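You operate a simulated robot arm through the tools that you are given. There is no shell and no other tool.

The job below is to be done with a simulated robot arm. You get a single attempt, and the scene is never put back.

JOB
Try the cube from the grey tray in the sample mould.
Fine: free the red clamp, slide the lid open, raise the lift, stand the cube on it and lower it; then shut and clamp the lid.
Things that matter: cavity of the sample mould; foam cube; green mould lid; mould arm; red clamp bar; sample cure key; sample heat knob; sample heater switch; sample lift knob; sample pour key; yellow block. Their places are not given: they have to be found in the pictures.

The check looks at the end state, three seconds after you hand in, the way a careful person would. Anything else that was tipped, shoved, dropped, spilled or broken makes it a failure. Lids that push on must go on centred and level and be pressed home; caps that screw on are set level and turned clockwise until they are tight.

ROBOT AND FRAMES
A 6-joint arm with a two-finger parallel gripper, fixed in place. Base frame: the origin is on the floor under the middle of its stand, x ahead of it, y to its left, z up; the work surface is at about z = 82. Units: cm, degrees, N and s.
With the tool pointing down near the work surface it reaches from about 24 to 64 cm from the base axis. Its first joint turns from -66.0 to 66.0 degrees. Payload 2.7 kg.
The TCP is the grasp point between the finger pads, 2.3 cm short of the fingertips. In the tool frame z runs along the fingers and y along their closing line. Largest opening 9.4 cm; finger width 3.8, thickness 1; the body of the gripper, 5.4 by 9.6 cm, starts 3.9 cm behind the TCP.
Orientation is told as [roll, pitch, yaw] about the base's x, y, z axes, in that order, counted from this pose: with the fingers straight down and closing along the base's y, the tool's x points along the base's -x, its y along +y and its z along -z.

CONTROLS
- The arm moves only by the tool arm_command. Its argument "moves" is a list of rows, each an object of numbers (a shift or turn left out is 0, a gripper value left out holds the last): "tx", "ty", "tz": the shift along the tool's x, y, z in cm; "wx", "wy", "wz": the turn, a rotation vector about the tool's x, y, z in degrees; "jaw": the finger opening in cm, from 0 to 9.4. In form: [{"tx": .., "ty": .., "tz": .., "wx": .., "wy": .., "wz": .., "jaw": ..}, ...]. A call has 1 to 20 rows; each row shifts and turns the commanded pose from where the row before left it, along the tool's axes as they then stand. Rows are played at 5 a second. More than 5 cm and 8.6 degrees between two rows, or a gripper value outside its range, and nothing of the call is played. Where a pose cannot be reached the arm comes as near as it can. A force on the tool above 40 N (or 10 N above the force at the start of the call, whichever is more), or a blocked arm, ends the call early, and 0.2 s more pass. Each finger travels about 4.5 cm/s and halts on what it meets, pressing with about 20 N; the grip force reading is that of the motor and also rises with nothing between the fingers. The clock runs only during rows and for 0.2 s after the last one: add rows that do not move to give the fingers time. The reply holds the time, the measured pose of the TCP, the force on the tool along the base axes, the opening and the grip force, in the units named above and with some noise, with the torque about the TCP (base axes, N m) and any sound that the robot's microphone picked up.
- Cameras (640 x 400 px; columns grow to the right, rows downward): "scene" is fixed at [7.13, -42.99, 139.82]; the picture's right is [0.81, -0.59, 0.00], its down [-0.37, -0.50, -0.78] and it looks along [0.46, 0.63, -0.62] (base axes); focal length 333 px, centre (320, 200). "wrist" rides on the gripper at [8.6, 1.6, -7.4] in the tool frame; the picture's right is [-0.18, 0.98, 0.00], its down [-0.58, -0.11, -0.81] and it looks along [-0.79, -0.15, 0.59] (tool axes); focal length 243 px, centre (320, 200).
- snapshot(camera): a new picture of that camera. The clock stands still meanwhile.
- probe_pixels(camera, pixels): for up to 12 pixels [column, row] of the newest picture of that camera ("zoom" is the newest enlarged one), the place [x, y, z] in the base frame of the surface seen there, good to about 0.3 cm. The clock stands still meanwhile.
- enlarge(camera, box): a new picture of the part [left, top, right, bottom] of that camera's present view, enlarged. The clock stands still meanwhile.
- sign_off(): hands the job in; it is judged then, once.

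Unless the task says otherwise, let go and move clear before handing in.

The tools are called after "Emit:" as a command line: name --argument value ..., lists and objects as JSON in quotes. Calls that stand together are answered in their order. arm_command: Moves the arm, as the interface text tells. Its arguments: {"type":"object","properties":{"moves":{"type":"array","items":{"type":"object","properties":{"tx":{"type":"number"},"ty":{"type":"number"},"tz":{"type":"number"},"wx":{"type":"number"},"wy":{"type":"number"},"wz":{"type":"number"},"jaw":{"type":"number"}}}}},"required":["moves"]} The other tools are called the same way: snapshot (camera) takes a picture; probe_pixels (camera, pixels) gives the place of the surface under pixels of a picture; enlarge (camera, box) takes an enlarged picture of a part of a camera's view; sign_off () hands the job in.

At the start:

```text
time: 0.0
position: [39.48, 0.37, 115.55]
orientation: [0.0, 0.0, 0.0]
wrist_force: [-0.3, 0.4, -0.1]
wrist_torque: [-0.02, 0.0, -0.05]
gripper_width: 9.41
grip_force: 0.1
```

scene: 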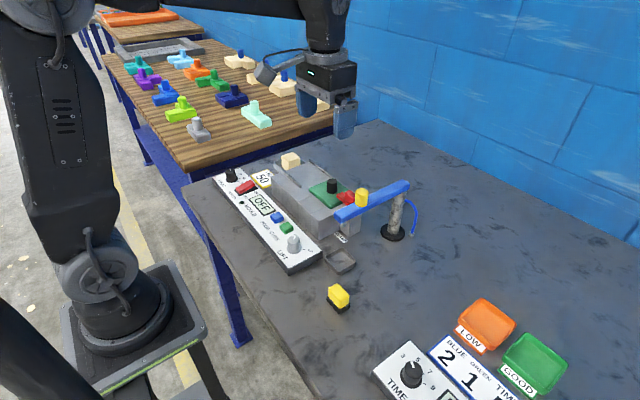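
wrist: 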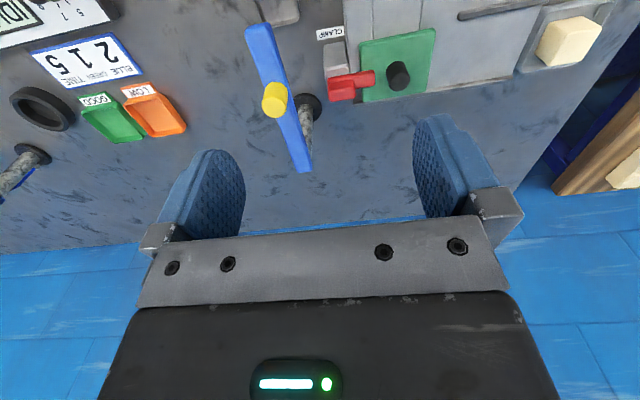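

The scene shows the mould with a green lid near (325,193), red clamp near (345,198), a cream cube at (290,160) and a blue arm with a yellow block at (362,197). I'll enlarge these areas to see the details.

Emit:
enlarge --camera "scene" --box '[200, 130, 440, 280]'

Emit:
enlarge --camera "wrist" --box '[220, 0, 640, 180]'

```text
2.67 times, centred on (320, 205) of scene
```

zoom: 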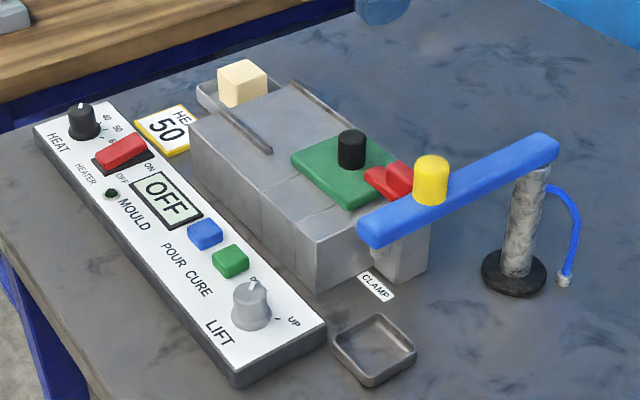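

```text
1.52 times, centred on (430, 90) of wrist
```

zoom: 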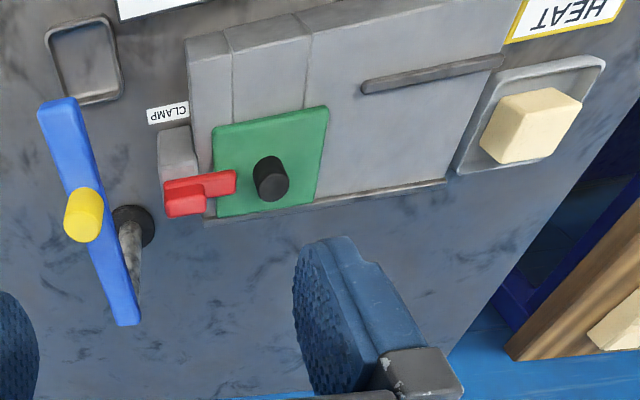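

The zoom shows the lid with its black knob, the red clamp bar overlapping the lid edge, guide rails toward the cube tray, and a blue arm with a yellow knob. I'll measure these places.

Emit:
probe_pixels --camera "zoom" --pixels '[[270, 165], [223, 130], [322, 112], [312, 198], [225, 210], [200, 183], [186, 207], [212, 200], [175, 145], [85, 210], [535, 105], [515, 140]]'

Emit:
enlarge --camera "scene" --box '[280, 160, 420, 250]'

```text
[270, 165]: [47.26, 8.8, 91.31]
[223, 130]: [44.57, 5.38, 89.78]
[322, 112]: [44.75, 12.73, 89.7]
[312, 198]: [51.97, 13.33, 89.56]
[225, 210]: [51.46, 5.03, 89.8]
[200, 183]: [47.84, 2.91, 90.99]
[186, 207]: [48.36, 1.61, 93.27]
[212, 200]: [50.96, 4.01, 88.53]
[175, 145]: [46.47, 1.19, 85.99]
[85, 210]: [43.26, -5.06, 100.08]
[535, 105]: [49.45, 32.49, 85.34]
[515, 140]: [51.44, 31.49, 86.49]
```

```text
4.44 times, centred on (350, 205) of scene
```

zoom: 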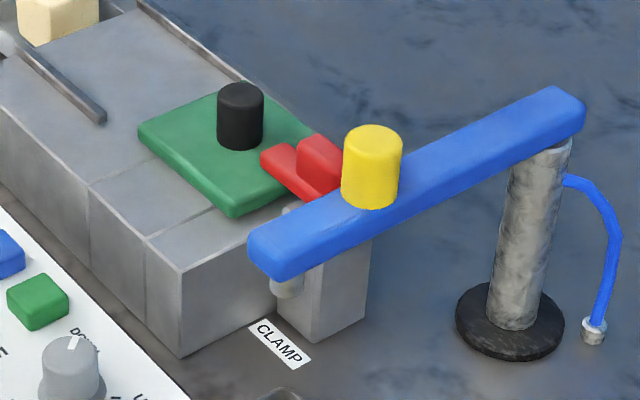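

I'll measure the blue arm, its post, the clamp post and the clamp bar in this scene zoom.

Emit:
probe_pixels --camera "zoom" --pixels '[[372, 132], [372, 180], [262, 245], [565, 100], [540, 200], [510, 335], [318, 150], [275, 160], [300, 185], [330, 290], [240, 95], [75, 385]]'

Emit:
enlarge --camera "wrist" --box '[300, 20, 460, 120]'

```text
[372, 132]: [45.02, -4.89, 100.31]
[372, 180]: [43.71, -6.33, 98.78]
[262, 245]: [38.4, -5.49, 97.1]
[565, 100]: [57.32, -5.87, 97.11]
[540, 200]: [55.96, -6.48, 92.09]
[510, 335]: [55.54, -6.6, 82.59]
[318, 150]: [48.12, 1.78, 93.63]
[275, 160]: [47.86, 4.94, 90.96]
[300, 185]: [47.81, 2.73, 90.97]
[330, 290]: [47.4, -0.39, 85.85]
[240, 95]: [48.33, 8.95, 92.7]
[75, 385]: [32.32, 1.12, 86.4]
```

```text
4.00 times, centred on (380, 70) of wrist
```

zoom: 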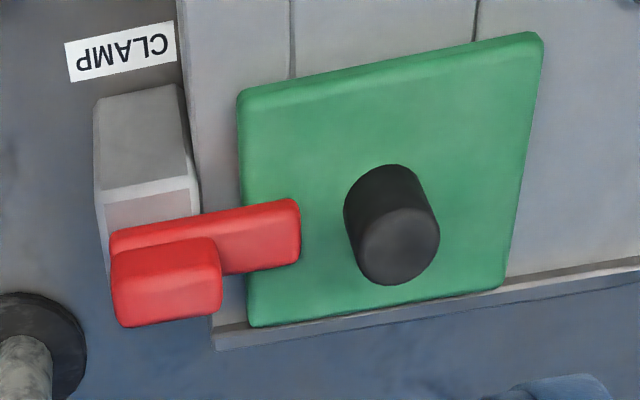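

The clamp bar lies along y from about y=1 to 5.5 at x≈48, z≈91, with a raised grip at (48, 1.7, up to 93.5). The blue arm runs along x at y≈-5.5, z≈97–100, so I'll go in closer for a better look while staying clear of it.

Emit:
arm_command --moves '[{"ty": 1.0, "tz": 2.5}, {"ty": 1.0, "tz": 2.5}, {"ty": 1.0, "tz": 2.5}, {"ty": 0.6, "tz": 2.0}, {}]'

Emit:
snapshot --camera "wrist"

Emit:
snapshot --camera "scene"

```text
time: 1.2
position: [39.63, 3.91, 106.08]
orientation: [0.0, -0.1, -0.1]
wrist_force: [0.1, -0.4, -0.1]
wrist_torque: [-0.01, 0.04, 0.02]
gripper_width: 9.4
grip_force: 0.1
```

```text
taken
```

wrist: 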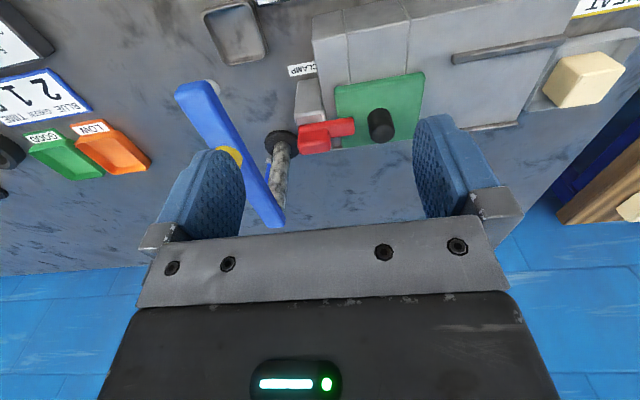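

```text
taken
```

scene: 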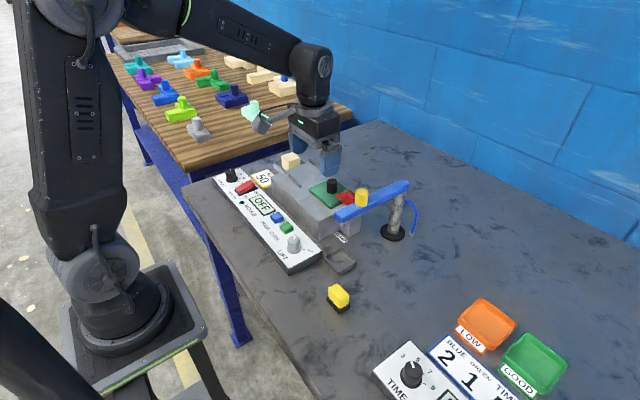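

I'll enlarge the clamp in the wrist view (around 320,120) and the yellow block and control panel in the scene view.

Emit:
enlarge --camera "wrist" --box '[260, 50, 420, 150]'

Emit:
enlarge --camera "scene" --box '[210, 150, 340, 280]'

Emit:
enlarge --camera "scene" --box '[300, 230, 400, 320]'

```text
4.00 times, centred on (340, 100) of wrist
```

zoom: 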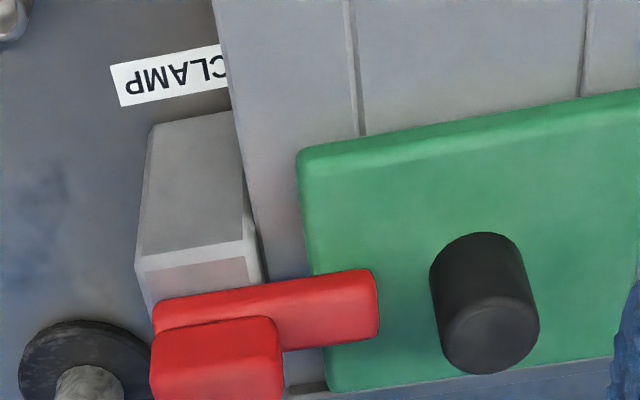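

```text
3.08 times, centred on (275, 215) of scene
```

zoom: 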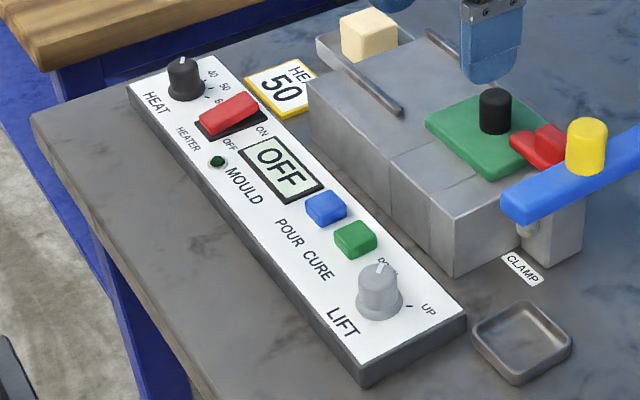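

```text
4.44 times, centred on (350, 275) of scene
```

zoom: 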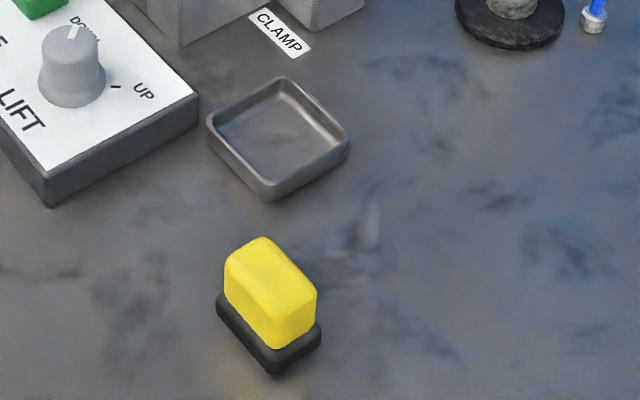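

The lift knob's pointer is at DOWN, and UP is about a quarter turn clockwise. I'll enlarge the clamp once more and probe its bar, grip and post.

Emit:
enlarge --camera "wrist" --box '[280, 90, 380, 160]'

```text
5.71 times, centred on (330, 125) of wrist
```

zoom: 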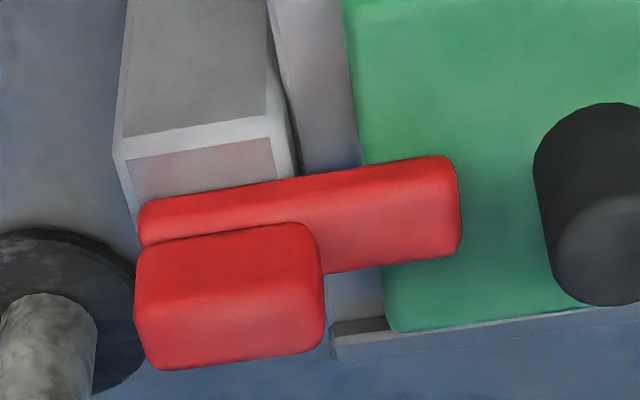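

Emit:
probe_pixels --camera "zoom" --pixels '[[150, 330], [310, 310], [300, 250], [150, 270], [450, 170], [450, 245], [350, 190], [150, 225], [360, 260], [200, 165], [130, 150], [275, 150]]'

Emit:
enlarge --camera "wrist" --box '[160, 60, 320, 240]'

```text
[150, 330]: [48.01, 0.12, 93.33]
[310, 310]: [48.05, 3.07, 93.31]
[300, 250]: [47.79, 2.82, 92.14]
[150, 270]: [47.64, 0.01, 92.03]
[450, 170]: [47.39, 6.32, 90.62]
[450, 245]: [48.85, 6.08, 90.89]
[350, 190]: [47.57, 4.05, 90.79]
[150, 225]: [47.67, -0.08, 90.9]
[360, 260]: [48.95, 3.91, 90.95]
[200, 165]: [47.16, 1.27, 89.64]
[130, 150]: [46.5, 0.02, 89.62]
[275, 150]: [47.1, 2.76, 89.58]
```

```text
2.22 times, centred on (240, 150) of wrist
```

zoom: 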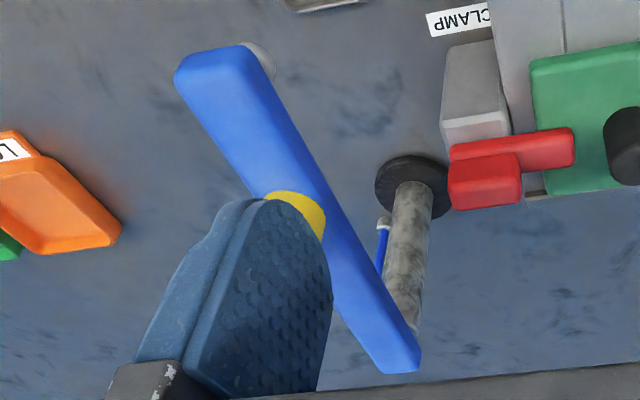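

Clamp bar spans y≈0 to 6.3, centred at x≈48.2, top z≈90.95, and its grip spans y 0–3.1, z 91–93.35 over the post. Now I'll measure the blue arm's edges for clearance, plus the lid knob, tray and cube.

Emit:
probe_pixels --camera "zoom" --pixels '[[195, 80], [245, 50], [258, 80], [330, 210], [405, 355], [400, 345], [285, 205], [320, 215], [265, 60], [412, 365], [385, 300], [235, 170]]'

Emit:
enlarge --camera "wrist" --box '[420, 0, 640, 160]'

```text
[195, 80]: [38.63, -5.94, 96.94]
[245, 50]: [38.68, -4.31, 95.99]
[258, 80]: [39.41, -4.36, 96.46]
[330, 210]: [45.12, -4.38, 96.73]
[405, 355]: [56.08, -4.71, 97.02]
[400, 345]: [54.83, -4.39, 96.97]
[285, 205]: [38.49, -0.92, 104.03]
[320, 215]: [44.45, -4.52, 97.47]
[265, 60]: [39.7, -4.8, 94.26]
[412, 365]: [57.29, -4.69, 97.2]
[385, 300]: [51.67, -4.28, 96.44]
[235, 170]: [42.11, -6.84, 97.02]
```

```text
2.50 times, centred on (530, 80) of wrist
```

zoom: 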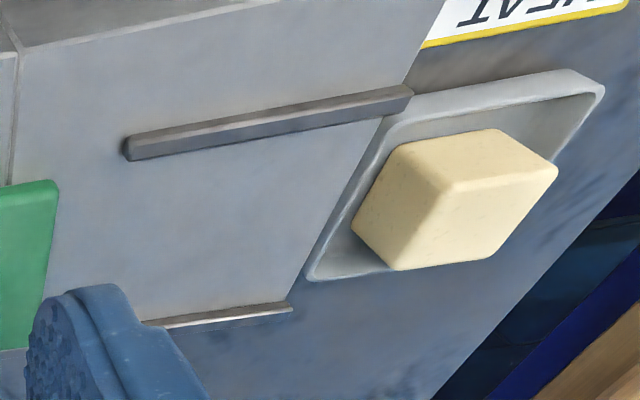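

The beam's near side is at y≈-4.3, z≈96–97, leaving room for the gripper turned 90°. Next I'll measure the cube, tray and rails.

Emit:
probe_pixels --camera "zoom" --pixels '[[450, 185], [495, 132], [555, 175], [490, 255], [400, 265], [355, 225], [400, 148], [570, 90], [320, 275], [130, 150], [405, 95], [290, 308]]'

Emit:
enlarge --camera "scene" --box '[250, 140, 360, 220]'

```text
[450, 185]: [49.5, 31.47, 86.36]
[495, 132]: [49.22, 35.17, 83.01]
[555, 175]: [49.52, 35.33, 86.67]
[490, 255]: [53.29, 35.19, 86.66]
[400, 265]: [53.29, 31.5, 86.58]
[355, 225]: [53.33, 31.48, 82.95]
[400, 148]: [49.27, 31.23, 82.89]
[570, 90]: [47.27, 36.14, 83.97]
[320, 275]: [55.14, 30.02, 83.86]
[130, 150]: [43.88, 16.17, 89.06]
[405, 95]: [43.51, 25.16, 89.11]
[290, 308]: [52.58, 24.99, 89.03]
```

```text
5.00 times, centred on (305, 180) of scene
```

zoom: 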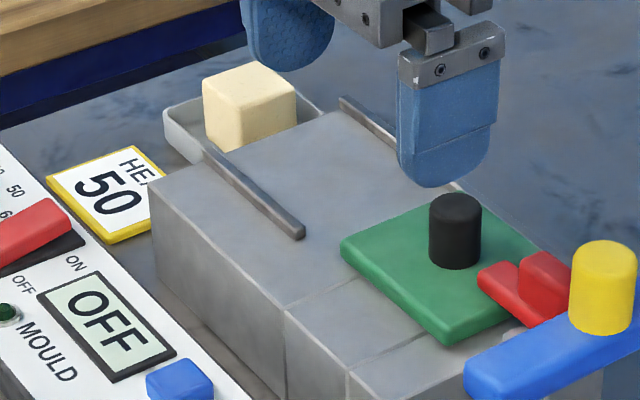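

The cube is about 3.8 cm on a side, centred near (51.35, 33.4) with its top at z 86.65. I'll turn the gripper to yaw -90° here, well above everything, so it can close along x on the clamp grip.

Emit:
arm_command --moves '[{"wz": 8.2, "jaw": 5}, {"wz": 8.2}, {"wz": 8.2}, {"wz": 8.2}, {"wz": 8.2}, {"wz": 8.2}, {"wz": 8.2}, {"wz": 8.2}, {"wz": 8.2}, {"wz": 8.2}, {"wz": 8.0}, {}, {}]'

Emit:
snapshot --camera "wrist"

```text
time: 4.0
position: [39.45, 3.91, 106.12]
orientation: [-0.1, -0.1, -90.0]
wrist_force: [0.5, 0.5, -0.3]
wrist_torque: [0.0, 0.02, 0.02]
gripper_width: 4.99
grip_force: 0.0
```

```text
taken
```

wrist: 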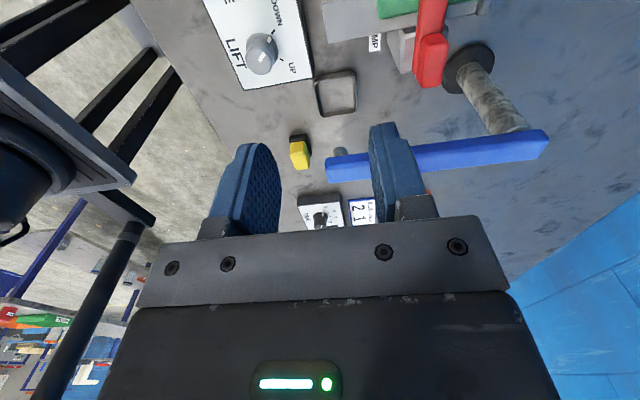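

The tool now has its x along base +y and its y along base +x. The clamp grip shows at (432,55); I'll move above it at about (48.2, 1.55) and stop high to look.

Emit:
arm_command --moves '[{"ty": 2.9, "tx": -0.8}, {"ty": 2.9, "tx": -0.8}, {"ty": 2.95, "tx": -0.76}, {"tz": 2.0}, {"tz": 2.0}, {"tz": 2.0}, {}, {}]'

Emit:
snapshot --camera "wrist"

Emit:
enlarge --camera "scene" --box '[270, 120, 430, 250]'

```text
time: 5.8
position: [48.34, 1.45, 100.08]
orientation: [0.0, 0.0, -90.0]
wrist_force: [0.4, 1.3, -0.2]
wrist_torque: [0.0, -0.02, 0.03]
gripper_width: 5.01
grip_force: 0.0
```

```text
taken
```

wrist: 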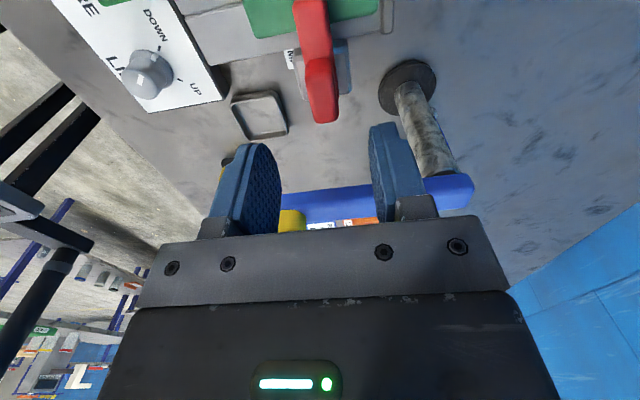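

```text
3.08 times, centred on (350, 185) of scene
```

zoom: 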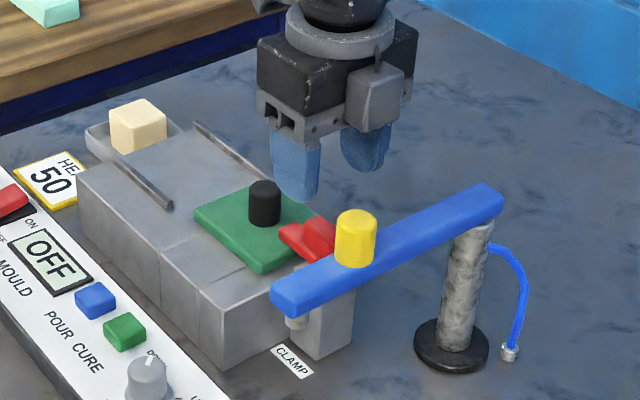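

A grey box on the gripper shows in the zoom around (375,95). I'll find out where it sits relative to the blue arm before going down.

Emit:
probe_pixels --camera "zoom" --pixels '[[375, 105], [352, 120], [395, 125], [355, 80], [375, 75], [290, 80], [300, 175], [365, 160], [295, 115], [405, 85], [345, 30], [356, 235]]'

Emit:
enlarge --camera "wrist" --box '[240, 0, 400, 140]'

```text
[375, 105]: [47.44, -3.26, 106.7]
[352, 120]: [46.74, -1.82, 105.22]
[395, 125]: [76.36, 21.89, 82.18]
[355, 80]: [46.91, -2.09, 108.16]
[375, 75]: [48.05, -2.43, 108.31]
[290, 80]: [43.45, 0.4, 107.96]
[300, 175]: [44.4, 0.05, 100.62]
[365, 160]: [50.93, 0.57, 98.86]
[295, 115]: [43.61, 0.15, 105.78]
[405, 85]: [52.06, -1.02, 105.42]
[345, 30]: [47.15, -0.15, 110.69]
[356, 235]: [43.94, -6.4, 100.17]
```

```text
2.86 times, centred on (320, 70) of wrist
```

zoom: 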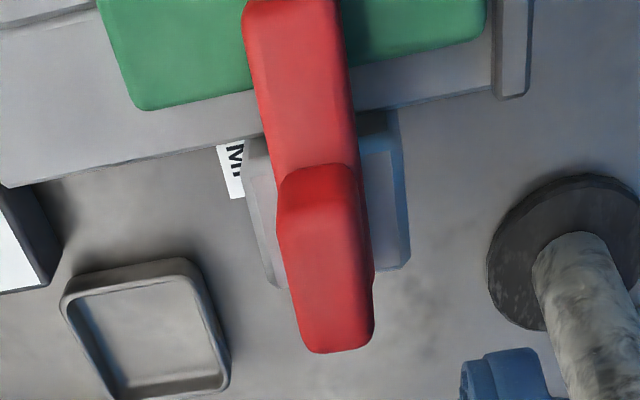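

The box's bottom is about 5 cm above the TCP and its front is at y≈-3.3, so going down to z≈93 leaves about a centimetre to the beam. I'll descend over the grip and close on it gently.

Emit:
arm_command --moves '[{"tz": 2.0, "ty": -0.1}, {"tz": 2.0, "tx": 0.05}, {"tz": 1.5}, {"tz": 1.5}, {}, {}]'

Emit:
enlarge --camera "scene" --box '[280, 140, 420, 240]'

Emit:
snapshot --camera "wrist"

```text
time: 7.2
position: [48.19, 1.75, 93.05]
orientation: [0.1, -0.1, -90.0]
wrist_force: [0.3, -0.1, 0.2]
wrist_torque: [-0.01, 0.0, 0.01]
gripper_width: 4.99
grip_force: 0.0
```

```text
4.00 times, centred on (350, 190) of scene
```

zoom: 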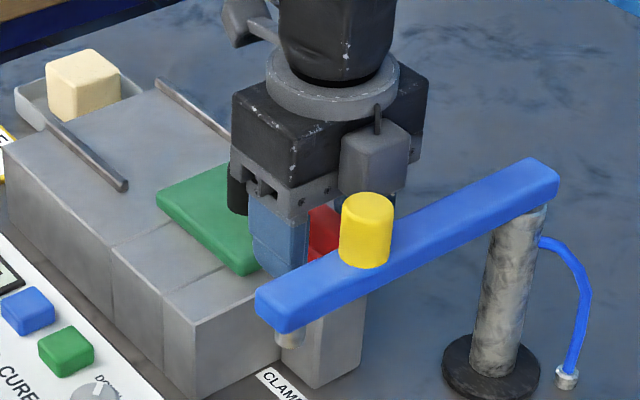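

```text
taken
```

wrist: 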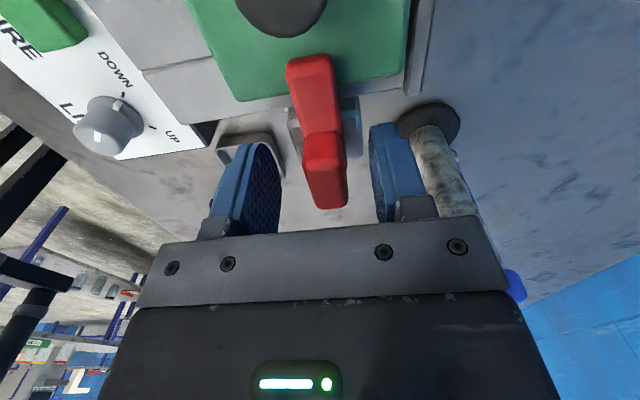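

The red grip sits between the fingers in the wrist view (tab around 325,180). I'll close the fingers on it.

Emit:
arm_command --moves '[{"jaw": 3}, {"jaw": 1.0}, {"jaw": 0.8}, {}, {}]'

Emit:
snapshot --camera "wrist"

```text
time: 8.4
position: [48.46, 1.83, 92.99]
orientation: [0.6, 0.0, -89.9]
wrist_force: [35.1, -1.4, -18.4]
wrist_torque: [-0.62, -0.45, 0.14]
gripper_width: 1.98
grip_force: 45.0
```

```text
taken
```

wrist: 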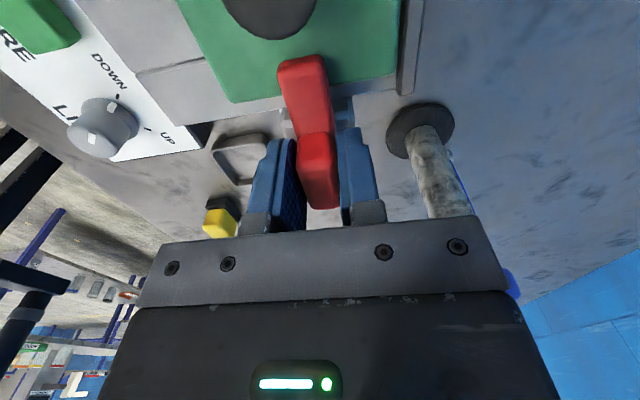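

The fingers hold 1.98 cm of grip, but a 35 N side force shows the grip is off-centre toward +x. I'll shift a little to +x to relieve that.

Emit:
arm_command --moves '[{"ty": 0.2}, {"ty": 0.15}, {}, {}]'

```text
time: 9.4
position: [48.39, 1.81, 92.94]
orientation: [-0.2, 0.1, -90.0]
wrist_force: [3.2, 2.5, 0.5]
wrist_torque: [0.32, -0.06, 0.04]
gripper_width: 1.97
grip_force: 45.4
```

The side force has dropped to about 3 N, so the grip is centred. I'll test whether the bar slides toward -y with a small pull.

Emit:
arm_command --moves '[{"tx": -0.2}, {"tx": -0.2}, {"tx": -0.2}, {}]'

Emit:
snapshot --camera "wrist"

```text
time: 10.2
position: [48.45, 1.77, 93.01]
orientation: [-0.1, 0.3, -89.7]
wrist_force: [-1.0, 5.5, 0.8]
wrist_torque: [-1.1, -0.01, 0.0]
gripper_width: 1.96
grip_force: 45.2
stopped in row 3: the force on the tool passed its limit at 42 N (the readings are from after the stop); the commanded pose is now the measured one
```

```text
taken
```

wrist: 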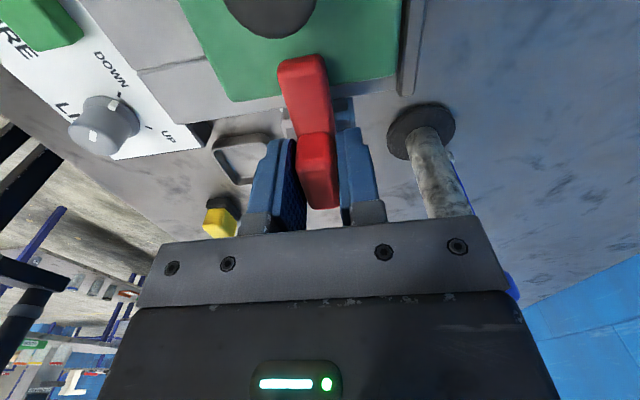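

A 42 N pull along y did not move the bar, so it does not slide that way. It probably swivels, so I'll try a small clockwise turn about the tool axis and watch the torque.

Emit:
arm_command --moves '[{"wz": 2}, {"wz": 2}, {"wz": 2}, {}]'

Emit:
enlarge --camera "wrist" --box '[220, 20, 420, 220]'

```text
time: 11.2
position: [48.51, 1.57, 93.0]
orientation: [0.1, 0.3, -95.5]
wrist_force: [-0.9, 9.8, 1.8]
wrist_torque: [0.33, 0.01, 2.23]
gripper_width: 1.99
grip_force: 44.8
```

```text
2.00 times, centred on (320, 120) of wrist
```

zoom: 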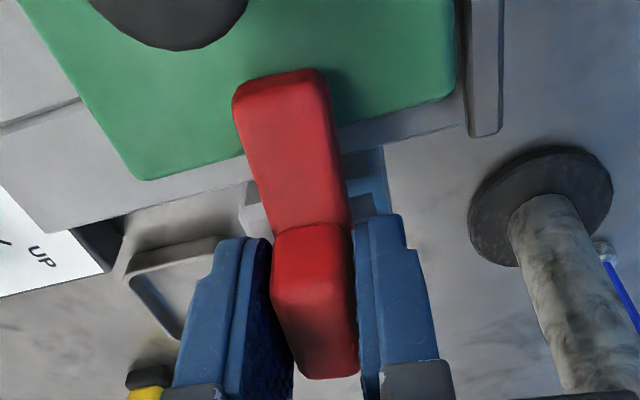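

The torque rose to 2.2 N m and the grip twisted inside the fingers, so it resists clockwise. I'll turn back and try counter-clockwise.

Emit:
arm_command --moves '[{"wz": -2}, {"wz": -2}, {"wz": -2}, {}, {"wz": -2}, {"wz": -2}, {"wz": -2}, {}]'

Emit:
enlarge --camera "wrist" --box '[220, 20, 420, 220]'

```text
time: 13.0
position: [48.41, 1.63, 93.07]
orientation: [-0.1, 0.3, -83.6]
wrist_force: [-6.9, 13.8, 7.8]
wrist_torque: [0.21, 0.12, -0.04]
gripper_width: 1.96
grip_force: 45.2
```

```text
2.00 times, centred on (320, 120) of wrist
```

zoom: 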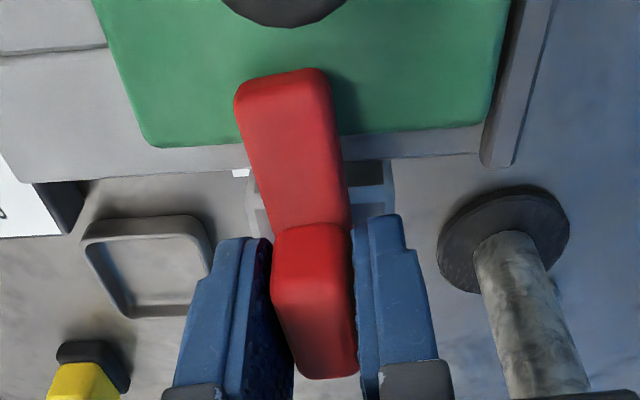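

In both pictures the bar kept its place relative to the fingers, and going counter-clockwise the torque is about zero, so it swings that way. I'll continue counter-clockwise in small steps.

Emit:
arm_command --moves '[{"wz": -3}, {"wz": -3}, {"wz": -3}, {"wz": -3}, {}]'

Emit:
enlarge --camera "wrist" --box '[220, 20, 420, 220]'

Emit:
enlarge --camera "scene" --box '[280, 140, 420, 240]'

```text
time: 14.2
position: [48.39, 1.56, 93.05]
orientation: [-0.2, 0.4, -71.7]
wrist_force: [-25.6, 18.4, 16.0]
wrist_torque: [-0.34, 0.22, -0.07]
gripper_width: 1.96
grip_force: 44.9
```

```text
2.00 times, centred on (320, 120) of wrist
```

zoom: 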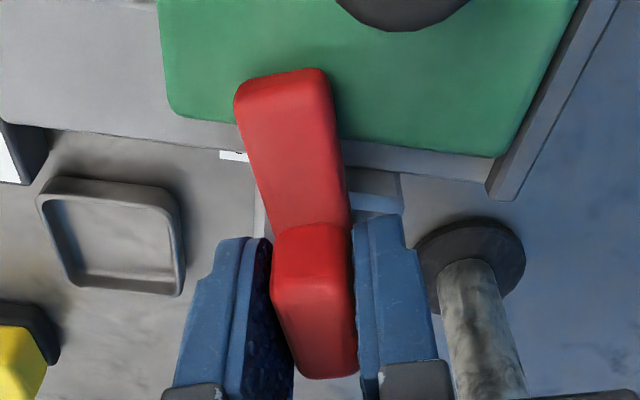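

```text
4.00 times, centred on (350, 190) of scene
```

zoom: 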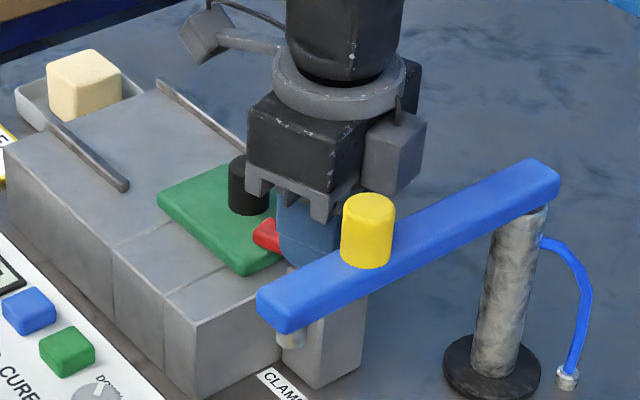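

The bar is swinging with the gripper, with some side load building because the pivot is slightly off the TCP. I'll relieve that load and keep turning with a small correction per step.

Emit:
arm_command --moves '[{"tx": 0.2, "ty": -0.18, "tz": -0.15}, {}, {"wz": -3, "ty": -0.03}, {"wz": -3, "ty": -0.03}, {"wz": -3, "ty": -0.03}, {"wz": -3, "ty": -0.03}, {}]'

```text
time: 15.8
position: [48.32, 1.61, 92.96]
orientation: [0.2, 0.4, -59.7]
wrist_force: [17.9, 1.5, -32.1]
wrist_torque: [-0.15, -0.42, 0.11]
gripper_width: 1.99
grip_force: 44.3
```

The relief overshot a little (z -32 N, x +18 N). I'll back off by about a millimetre and keep turning in smaller sets.

Emit:
arm_command --moves '[{"tx": -0.06, "ty": 0.1, "tz": 0.1}, {}, {"wz": -3, "ty": -0.01}, {"wz": -3, "ty": -0.01}, {"wz": -3, "ty": -0.01}, {"wz": -3, "ty": -0.01}, {}]'

Emit:
enlarge --camera "scene" --box '[280, 140, 420, 240]'

Emit:
enlarge --camera "wrist" --box '[220, 20, 420, 220]'

```text
time: 17.4
position: [48.19, 1.52, 93.01]
orientation: [-0.1, 0.4, -47.7]
wrist_force: [-7.1, -20.8, -12.5]
wrist_torque: [-1.44, -0.64, -0.12]
gripper_width: 1.96
grip_force: 45.5
```

```text
4.00 times, centred on (350, 190) of scene
```

zoom: 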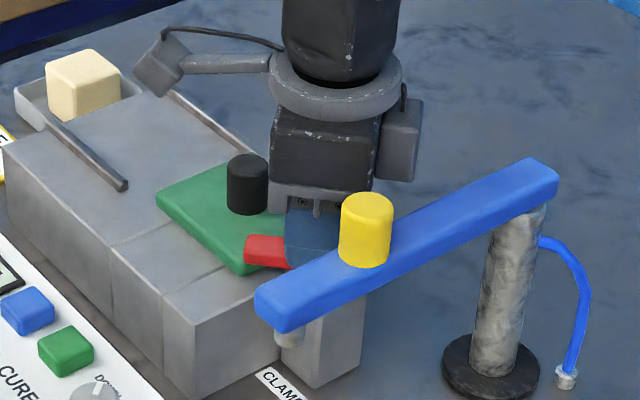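

```text
2.00 times, centred on (320, 120) of wrist
```

zoom: 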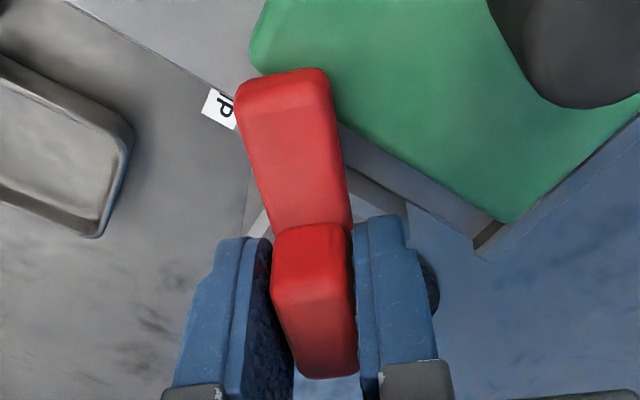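

The bar has turned about 42° and still moves freely. I'll relieve the small y load and keep turning.

Emit:
arm_command --moves '[{"tx": -0.08, "ty": -0.14, "tz": 0.03}, {}, {"wz": -3, "ty": -0.01}, {"wz": -3, "ty": -0.01}, {"wz": -3, "ty": -0.01}, {"wz": -3, "ty": -0.01}, {}]'

```text
time: 19.0
position: [48.12, 1.46, 93.09]
orientation: [0.2, 0.3, -35.7]
wrist_force: [-10.8, -18.4, -7.5]
wrist_torque: [-0.2, 0.28, -0.11]
gripper_width: 1.96
grip_force: 45.0
```

The turn is smooth with only modest side loads. I'll correct slightly and continue another 12°.

Emit:
arm_command --moves '[{"ty": -0.14, "tz": 0.02}, {}, {"wz": -3, "ty": -0.01}, {"wz": -3, "ty": -0.01}, {"wz": -3, "ty": -0.01}, {"wz": -3, "ty": -0.01}, {}]'

Emit:
enlarge --camera "scene" --box '[280, 140, 420, 240]'

Emit:
enlarge --camera "wrist" --box '[220, 20, 420, 220]'

```text
time: 20.6
position: [47.99, 1.28, 92.93]
orientation: [0.3, 0.2, -23.7]
wrist_force: [-9.0, -3.4, -9.6]
wrist_torque: [-0.07, 0.12, -0.02]
gripper_width: 1.97
grip_force: 44.7
```

```text
4.00 times, centred on (350, 190) of scene
```

zoom: 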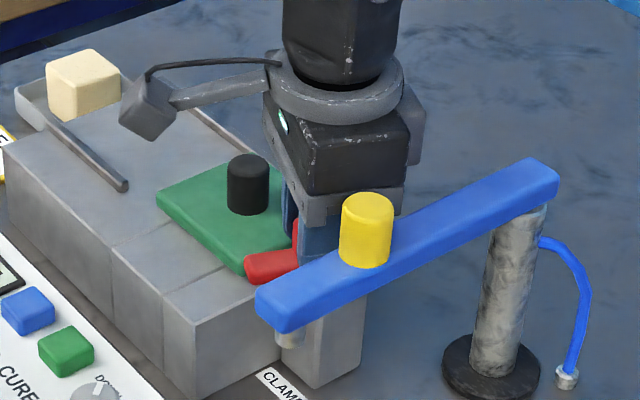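

```text
2.00 times, centred on (320, 120) of wrist
```

zoom: 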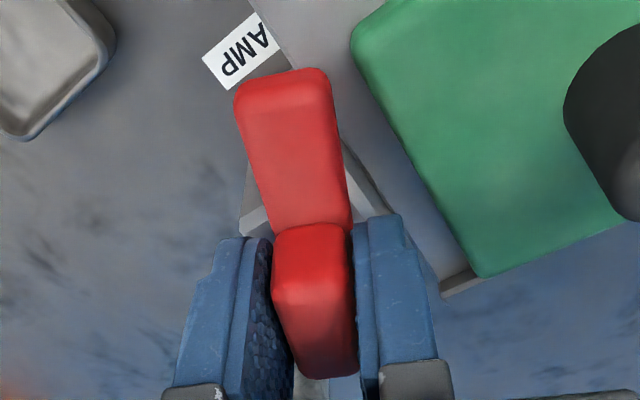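

The bar is now clear of the lid at about 66°. I'll turn it a bit further so it is well open, watching for a stop.

Emit:
arm_command --moves '[{"tx": 0.05, "ty": -0.03, "tz": 0.02}, {}, {"wz": -3, "ty": -0.01}, {"wz": -3, "ty": -0.01}, {"wz": -3, "ty": -0.01}, {"wz": -3, "ty": -0.01}, {}]'

```text
time: 22.2
position: [48.06, 1.32, 93.05]
orientation: [0.3, 0.1, -11.7]
wrist_force: [2.1, 0.9, -6.0]
wrist_torque: [0.28, 1.55, 0.05]
gripper_width: 1.98
grip_force: 45.1
```

It is still free at about 78°. I'll turn 9° more, then release.

Emit:
arm_command --moves '[{"wz": -3, "ty": -0.01}, {"wz": -3, "ty": -0.01}, {"wz": -3, "ty": -0.01}, {}, {}]'

Emit:
enlarge --camera "scene" --box '[280, 140, 420, 240]'

Emit:
enlarge --camera "wrist" --box '[220, 20, 420, 220]'

```text
time: 23.4
position: [47.96, 1.27, 93.05]
orientation: [0.3, 0.0, -2.7]
wrist_force: [-3.6, -6.2, 2.0]
wrist_torque: [-0.16, -0.01, 0.0]
gripper_width: 1.98
grip_force: 44.9
```

```text
4.00 times, centred on (350, 190) of scene
```

zoom: 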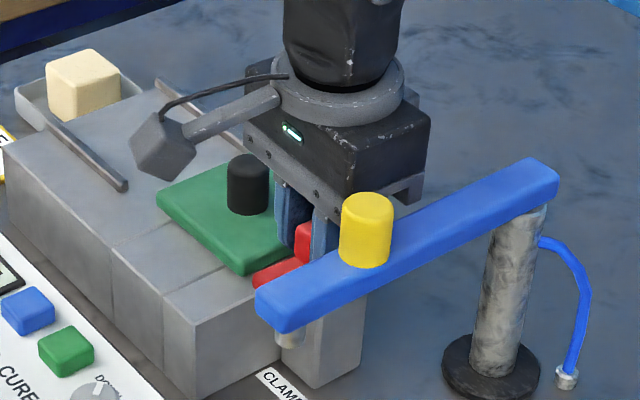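

```text
2.00 times, centred on (320, 120) of wrist
```

zoom: 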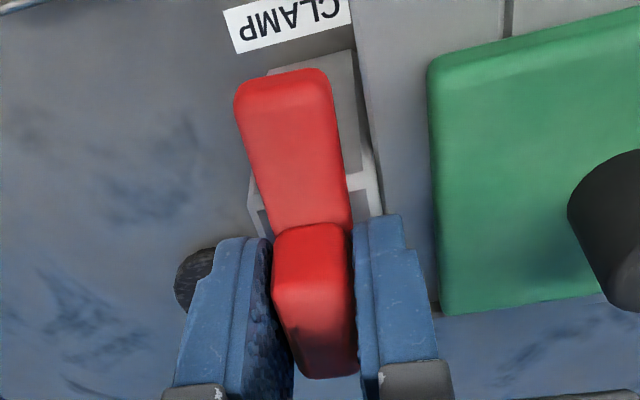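

The bar now points toward -x, clear of the lid. I'll open the fingers slightly and lift straight up.

Emit:
arm_command --moves '[{"jaw": 3.2}, {"jaw": 3.2}, {}, {"tz": -1.0}, {"tz": -2.0}, {"tz": -2.5}, {"tz": -2.5}, {"tz": -2.5}, {}]'

Emit:
snapshot --camera "wrist"

Emit:
snapshot --camera "scene"

```text
time: 25.4
position: [47.92, 1.24, 103.59]
orientation: [0.4, 0.0, -2.8]
wrist_force: [0.5, -0.4, 0.1]
wrist_torque: [0.0, -0.01, 0.0]
gripper_width: 3.21
grip_force: 0.0
```

```text
taken
```

wrist: 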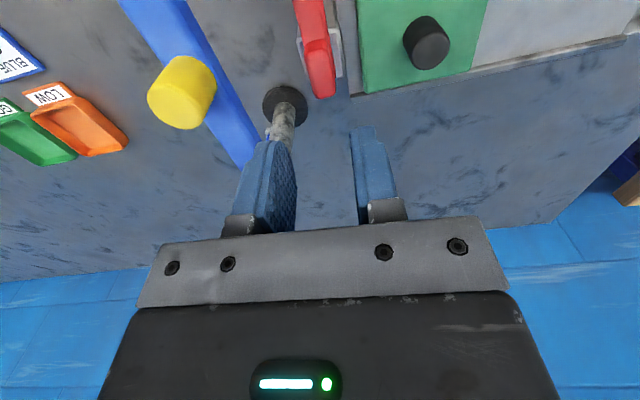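

```text
taken
```

scene: 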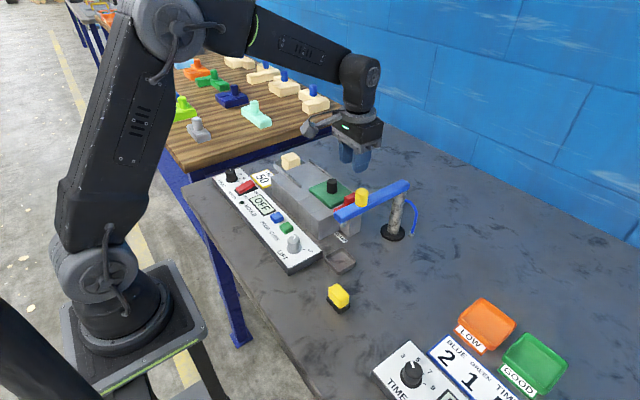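

The clamp is open and undisturbed. Now for the lid: I'll probe its knob and edges in the wrist picture.

Emit:
probe_pixels --camera "wrist" --pixels '[[425, 48], [407, 38], [448, 45], [428, 25], [368, 5], [366, 88], [478, 70], [430, 66], [320, 95], [300, 5], [322, 50], [335, 90]]'

Emit:
enlarge --camera "scene" --box '[260, 150, 380, 230]'

```text
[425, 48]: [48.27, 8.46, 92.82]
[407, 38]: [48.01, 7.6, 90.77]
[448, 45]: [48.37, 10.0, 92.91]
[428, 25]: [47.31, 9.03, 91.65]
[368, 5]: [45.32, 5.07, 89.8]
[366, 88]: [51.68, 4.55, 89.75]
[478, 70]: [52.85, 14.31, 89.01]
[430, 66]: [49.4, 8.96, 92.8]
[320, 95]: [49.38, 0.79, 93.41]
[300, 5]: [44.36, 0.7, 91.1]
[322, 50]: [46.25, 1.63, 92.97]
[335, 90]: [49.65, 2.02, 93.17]
```

```text
5.00 times, centred on (320, 190) of scene
```

zoom: 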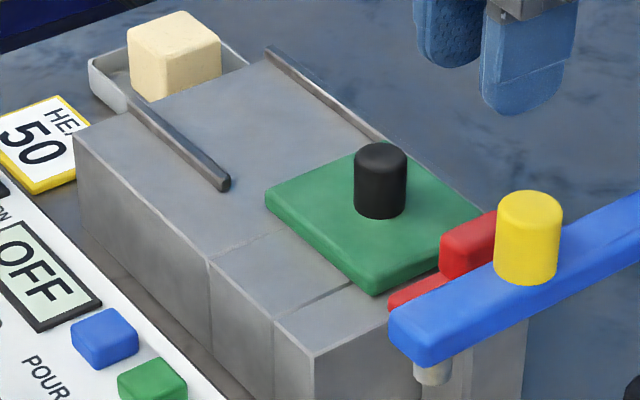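

The lid knob is centred near (48.3, 8.9), top z≈92.85. I'll level the tool at yaw 0, move over the knob and go down most of the way.

Emit:
arm_command --moves '[{"wz": -2.8, "jaw": 5}, {"wx": 0.4}, {"ty": 2.5}, {"ty": 2.6}, {"ty": 2.56, "tx": -0.38}, {"tz": 2.5}, {"tz": 2.5}, {"tz": 2.0}, {}, {}]'

Emit:
snapshot --camera "wrist"

Emit:
enlarge --camera "scene" --box '[260, 130, 380, 230]'

```text
time: 27.6
position: [48.24, 8.91, 96.51]
orientation: [0.1, -0.1, 0.1]
wrist_force: [-0.5, 0.4, 1.2]
wrist_torque: [-0.01, -0.01, -0.01]
gripper_width: 5.01
grip_force: 0.2
```

```text
taken
```

wrist: 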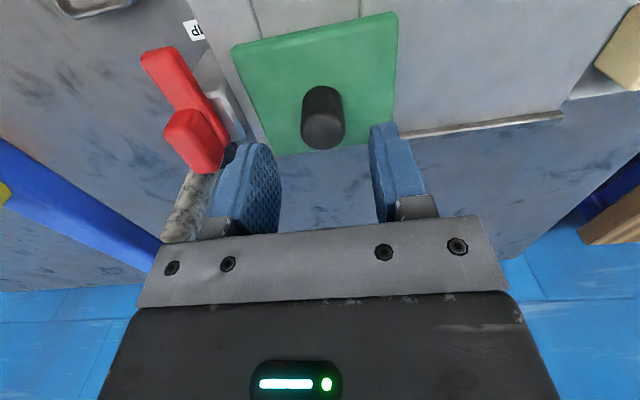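

```text
4.00 times, centred on (320, 180) of scene
```

zoom: 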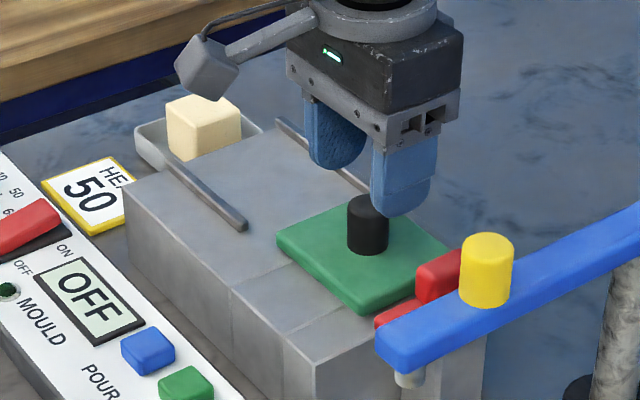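

The knob sits centred between the fingers. I'll go down to z≈92.4, so the tips stay just above the lid, and close gently.

Emit:
arm_command --moves '[{"tz": 2.0}, {"tz": 1.5}, {"tz": 0.6}, {"jaw": 3.4}, {"jaw": 2.0}, {"jaw": 1.8}, {}]'

```text
time: 29.2
position: [48.24, 9.09, 92.41]
orientation: [0.0, 0.0, 0.2]
wrist_force: [0.6, 13.2, -5.9]
wrist_torque: [-0.39, -0.5, 0.09]
gripper_width: 2.6
grip_force: 45.0
```

The knob is held at 2.6 cm. I'll slide the lid toward +y in small steps and watch the force.

Emit:
arm_command --moves '[{"ty": 0.3}, {"ty": 0.4}, {"ty": 0.4}, {"ty": 0.4}, {}]'

Emit:
enlarge --camera "scene" --box '[260, 130, 380, 230]'

```text
time: 30.4
position: [48.25, 10.38, 92.39]
orientation: [-0.1, 0.2, 0.1]
wrist_force: [-13.1, 0.2, -2.1]
wrist_torque: [0.63, -0.65, -0.01]
gripper_width: 2.54
grip_force: 45.5
```

```text
4.00 times, centred on (320, 180) of scene
```

zoom: 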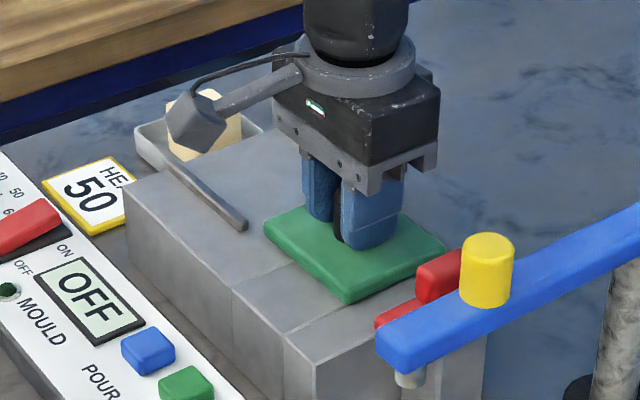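

The lid slides freely. A -13 N x force fits the mould being turned about 1.5°, so I'll add a slight -x drift as I slide on.

Emit:
arm_command --moves '[{"tx": 0.1}, {"ty": 0.6, "tx": 0.015}, {"ty": 0.6, "tx": 0.015}, {"ty": 0.6, "tx": 0.015}, {"ty": 0.6, "tx": 0.015}, {"ty": 0.6, "tx": 0.015}, {}]'

Emit:
snapshot --camera "wrist"

Emit:
enlarge --camera "scene" --box '[260, 130, 380, 230]'

```text
time: 32.0
position: [48.28, 13.39, 92.35]
orientation: [0.0, 0.0, 0.1]
wrist_force: [-0.4, -1.3, -5.5]
wrist_torque: [0.55, 0.32, 0.01]
gripper_width: 2.58
grip_force: 44.9
```

```text
taken
```

wrist: 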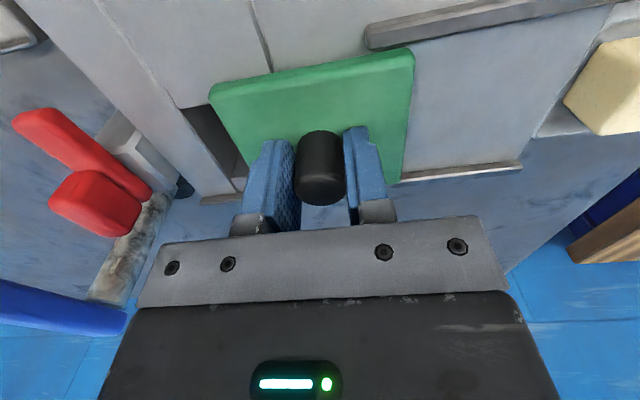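

```text
4.00 times, centred on (320, 180) of scene
```

zoom: 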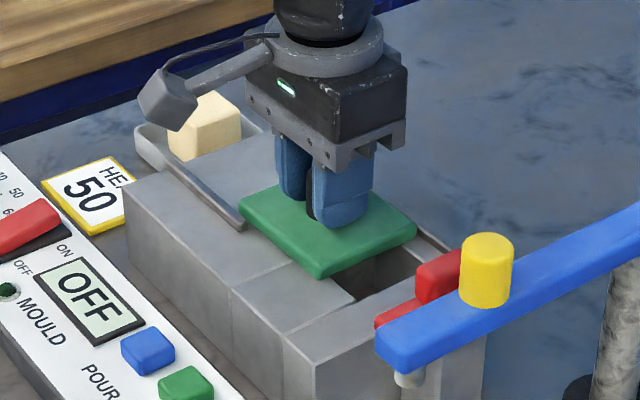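

The cavity is opening behind the lid, whose corner is now at the start of the near rail. I'll slide on slowly, watching for it catching on the rail.

Emit:
arm_command --moves '[{"ty": 0.5, "tx": 0.012}, {"ty": 0.5, "tx": 0.012}, {"ty": 0.5, "tx": 0.012}, {"ty": 0.5, "tx": 0.012}, {"ty": 0.5, "tx": 0.012}, {}]'

Emit:
snapshot --camera "wrist"

```text
time: 33.4
position: [48.26, 16.02, 92.37]
orientation: [0.0, -0.3, 0.0]
wrist_force: [10.1, -0.1, 2.7]
wrist_torque: [0.26, 0.03, -0.02]
gripper_width: 2.56
grip_force: 45.0
```

```text
taken
```

wrist: 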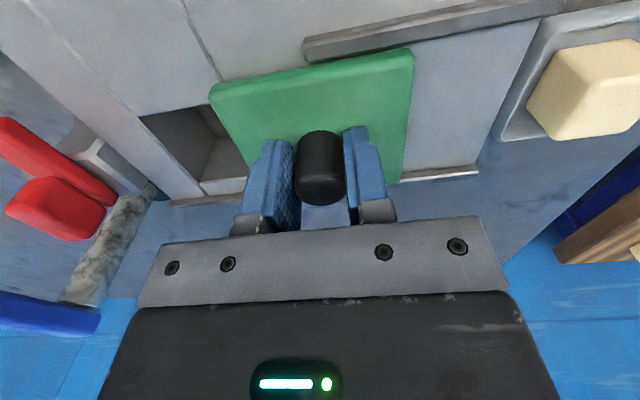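

The lid is inside the rails and still slides easily. I'll ease the slight x load and slide about 3 cm more.

Emit:
arm_command --moves '[{"tx": -0.08}, {"ty": 0.5}, {"ty": 0.5}, {"ty": 0.5}, {"ty": 0.5}, {"ty": 0.5}, {"ty": 0.3}, {}]'

Emit:
snapshot --camera "wrist"

Emit:
enlarge --camera "scene" --box '[260, 130, 380, 230]'

```text
time: 35.2
position: [48.13, 18.6, 92.52]
orientation: [0.0, -0.1, 0.1]
wrist_force: [23.1, 1.2, -3.7]
wrist_torque: [0.29, 0.61, 0.01]
gripper_width: 2.55
grip_force: 45.1
```

```text
taken
```

wrist: 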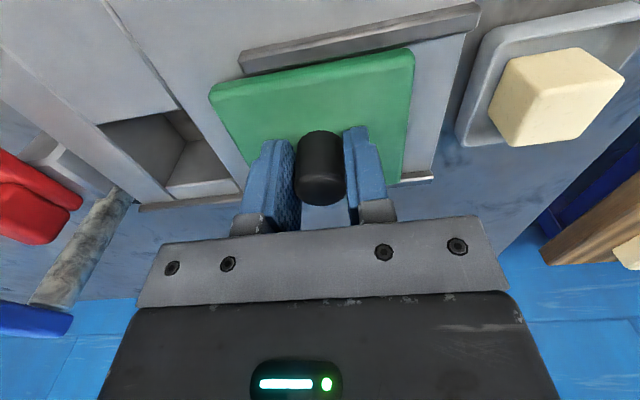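

```text
4.00 times, centred on (320, 180) of scene
```

zoom: 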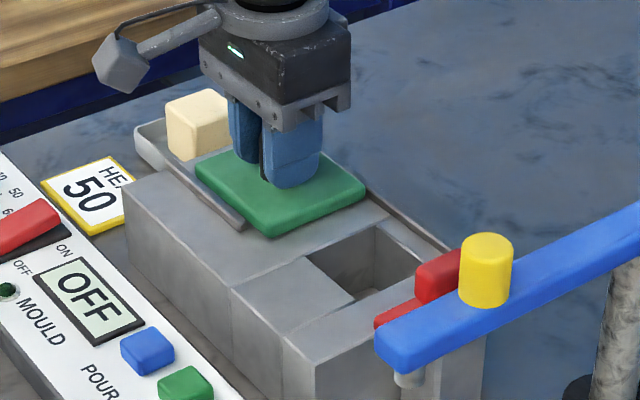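

The lid is open and the whole cavity shows. I'll ease the x load, let go and lift clear.

Emit:
arm_command --moves '[{"tx": -0.15}, {}, {"jaw": 3.4}, {"jaw": 4.5}, {}, {"tz": -1.5}, {"tz": -2.5}, {"tz": -3.0}, {"tz": -3.0}, {}]'

Emit:
snapshot --camera "wrist"

Emit:
enlarge --camera "scene" --box '[220, 140, 380, 270]'

```text
time: 37.4
position: [48.38, 18.63, 102.53]
orientation: [0.0, 0.2, 0.1]
wrist_force: [-0.5, -0.2, -0.2]
wrist_torque: [0.01, -0.01, 0.01]
gripper_width: 4.52
grip_force: 0.0
```

```text
taken
```

wrist: 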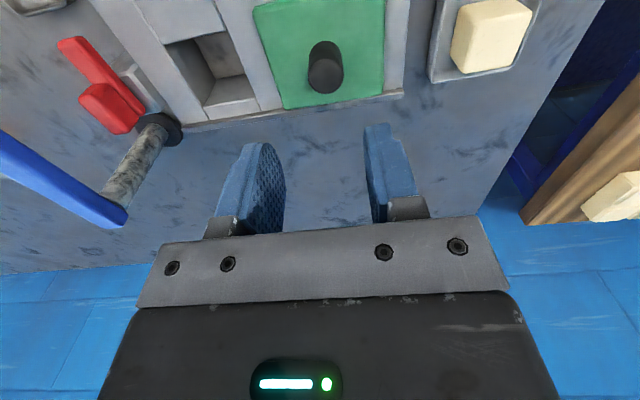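

```text
3.08 times, centred on (300, 205) of scene
```

zoom: 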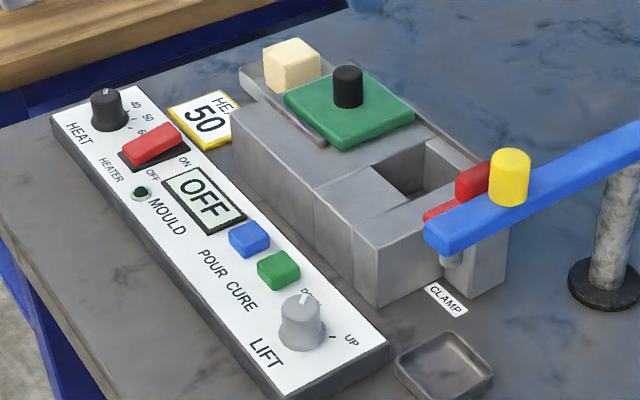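

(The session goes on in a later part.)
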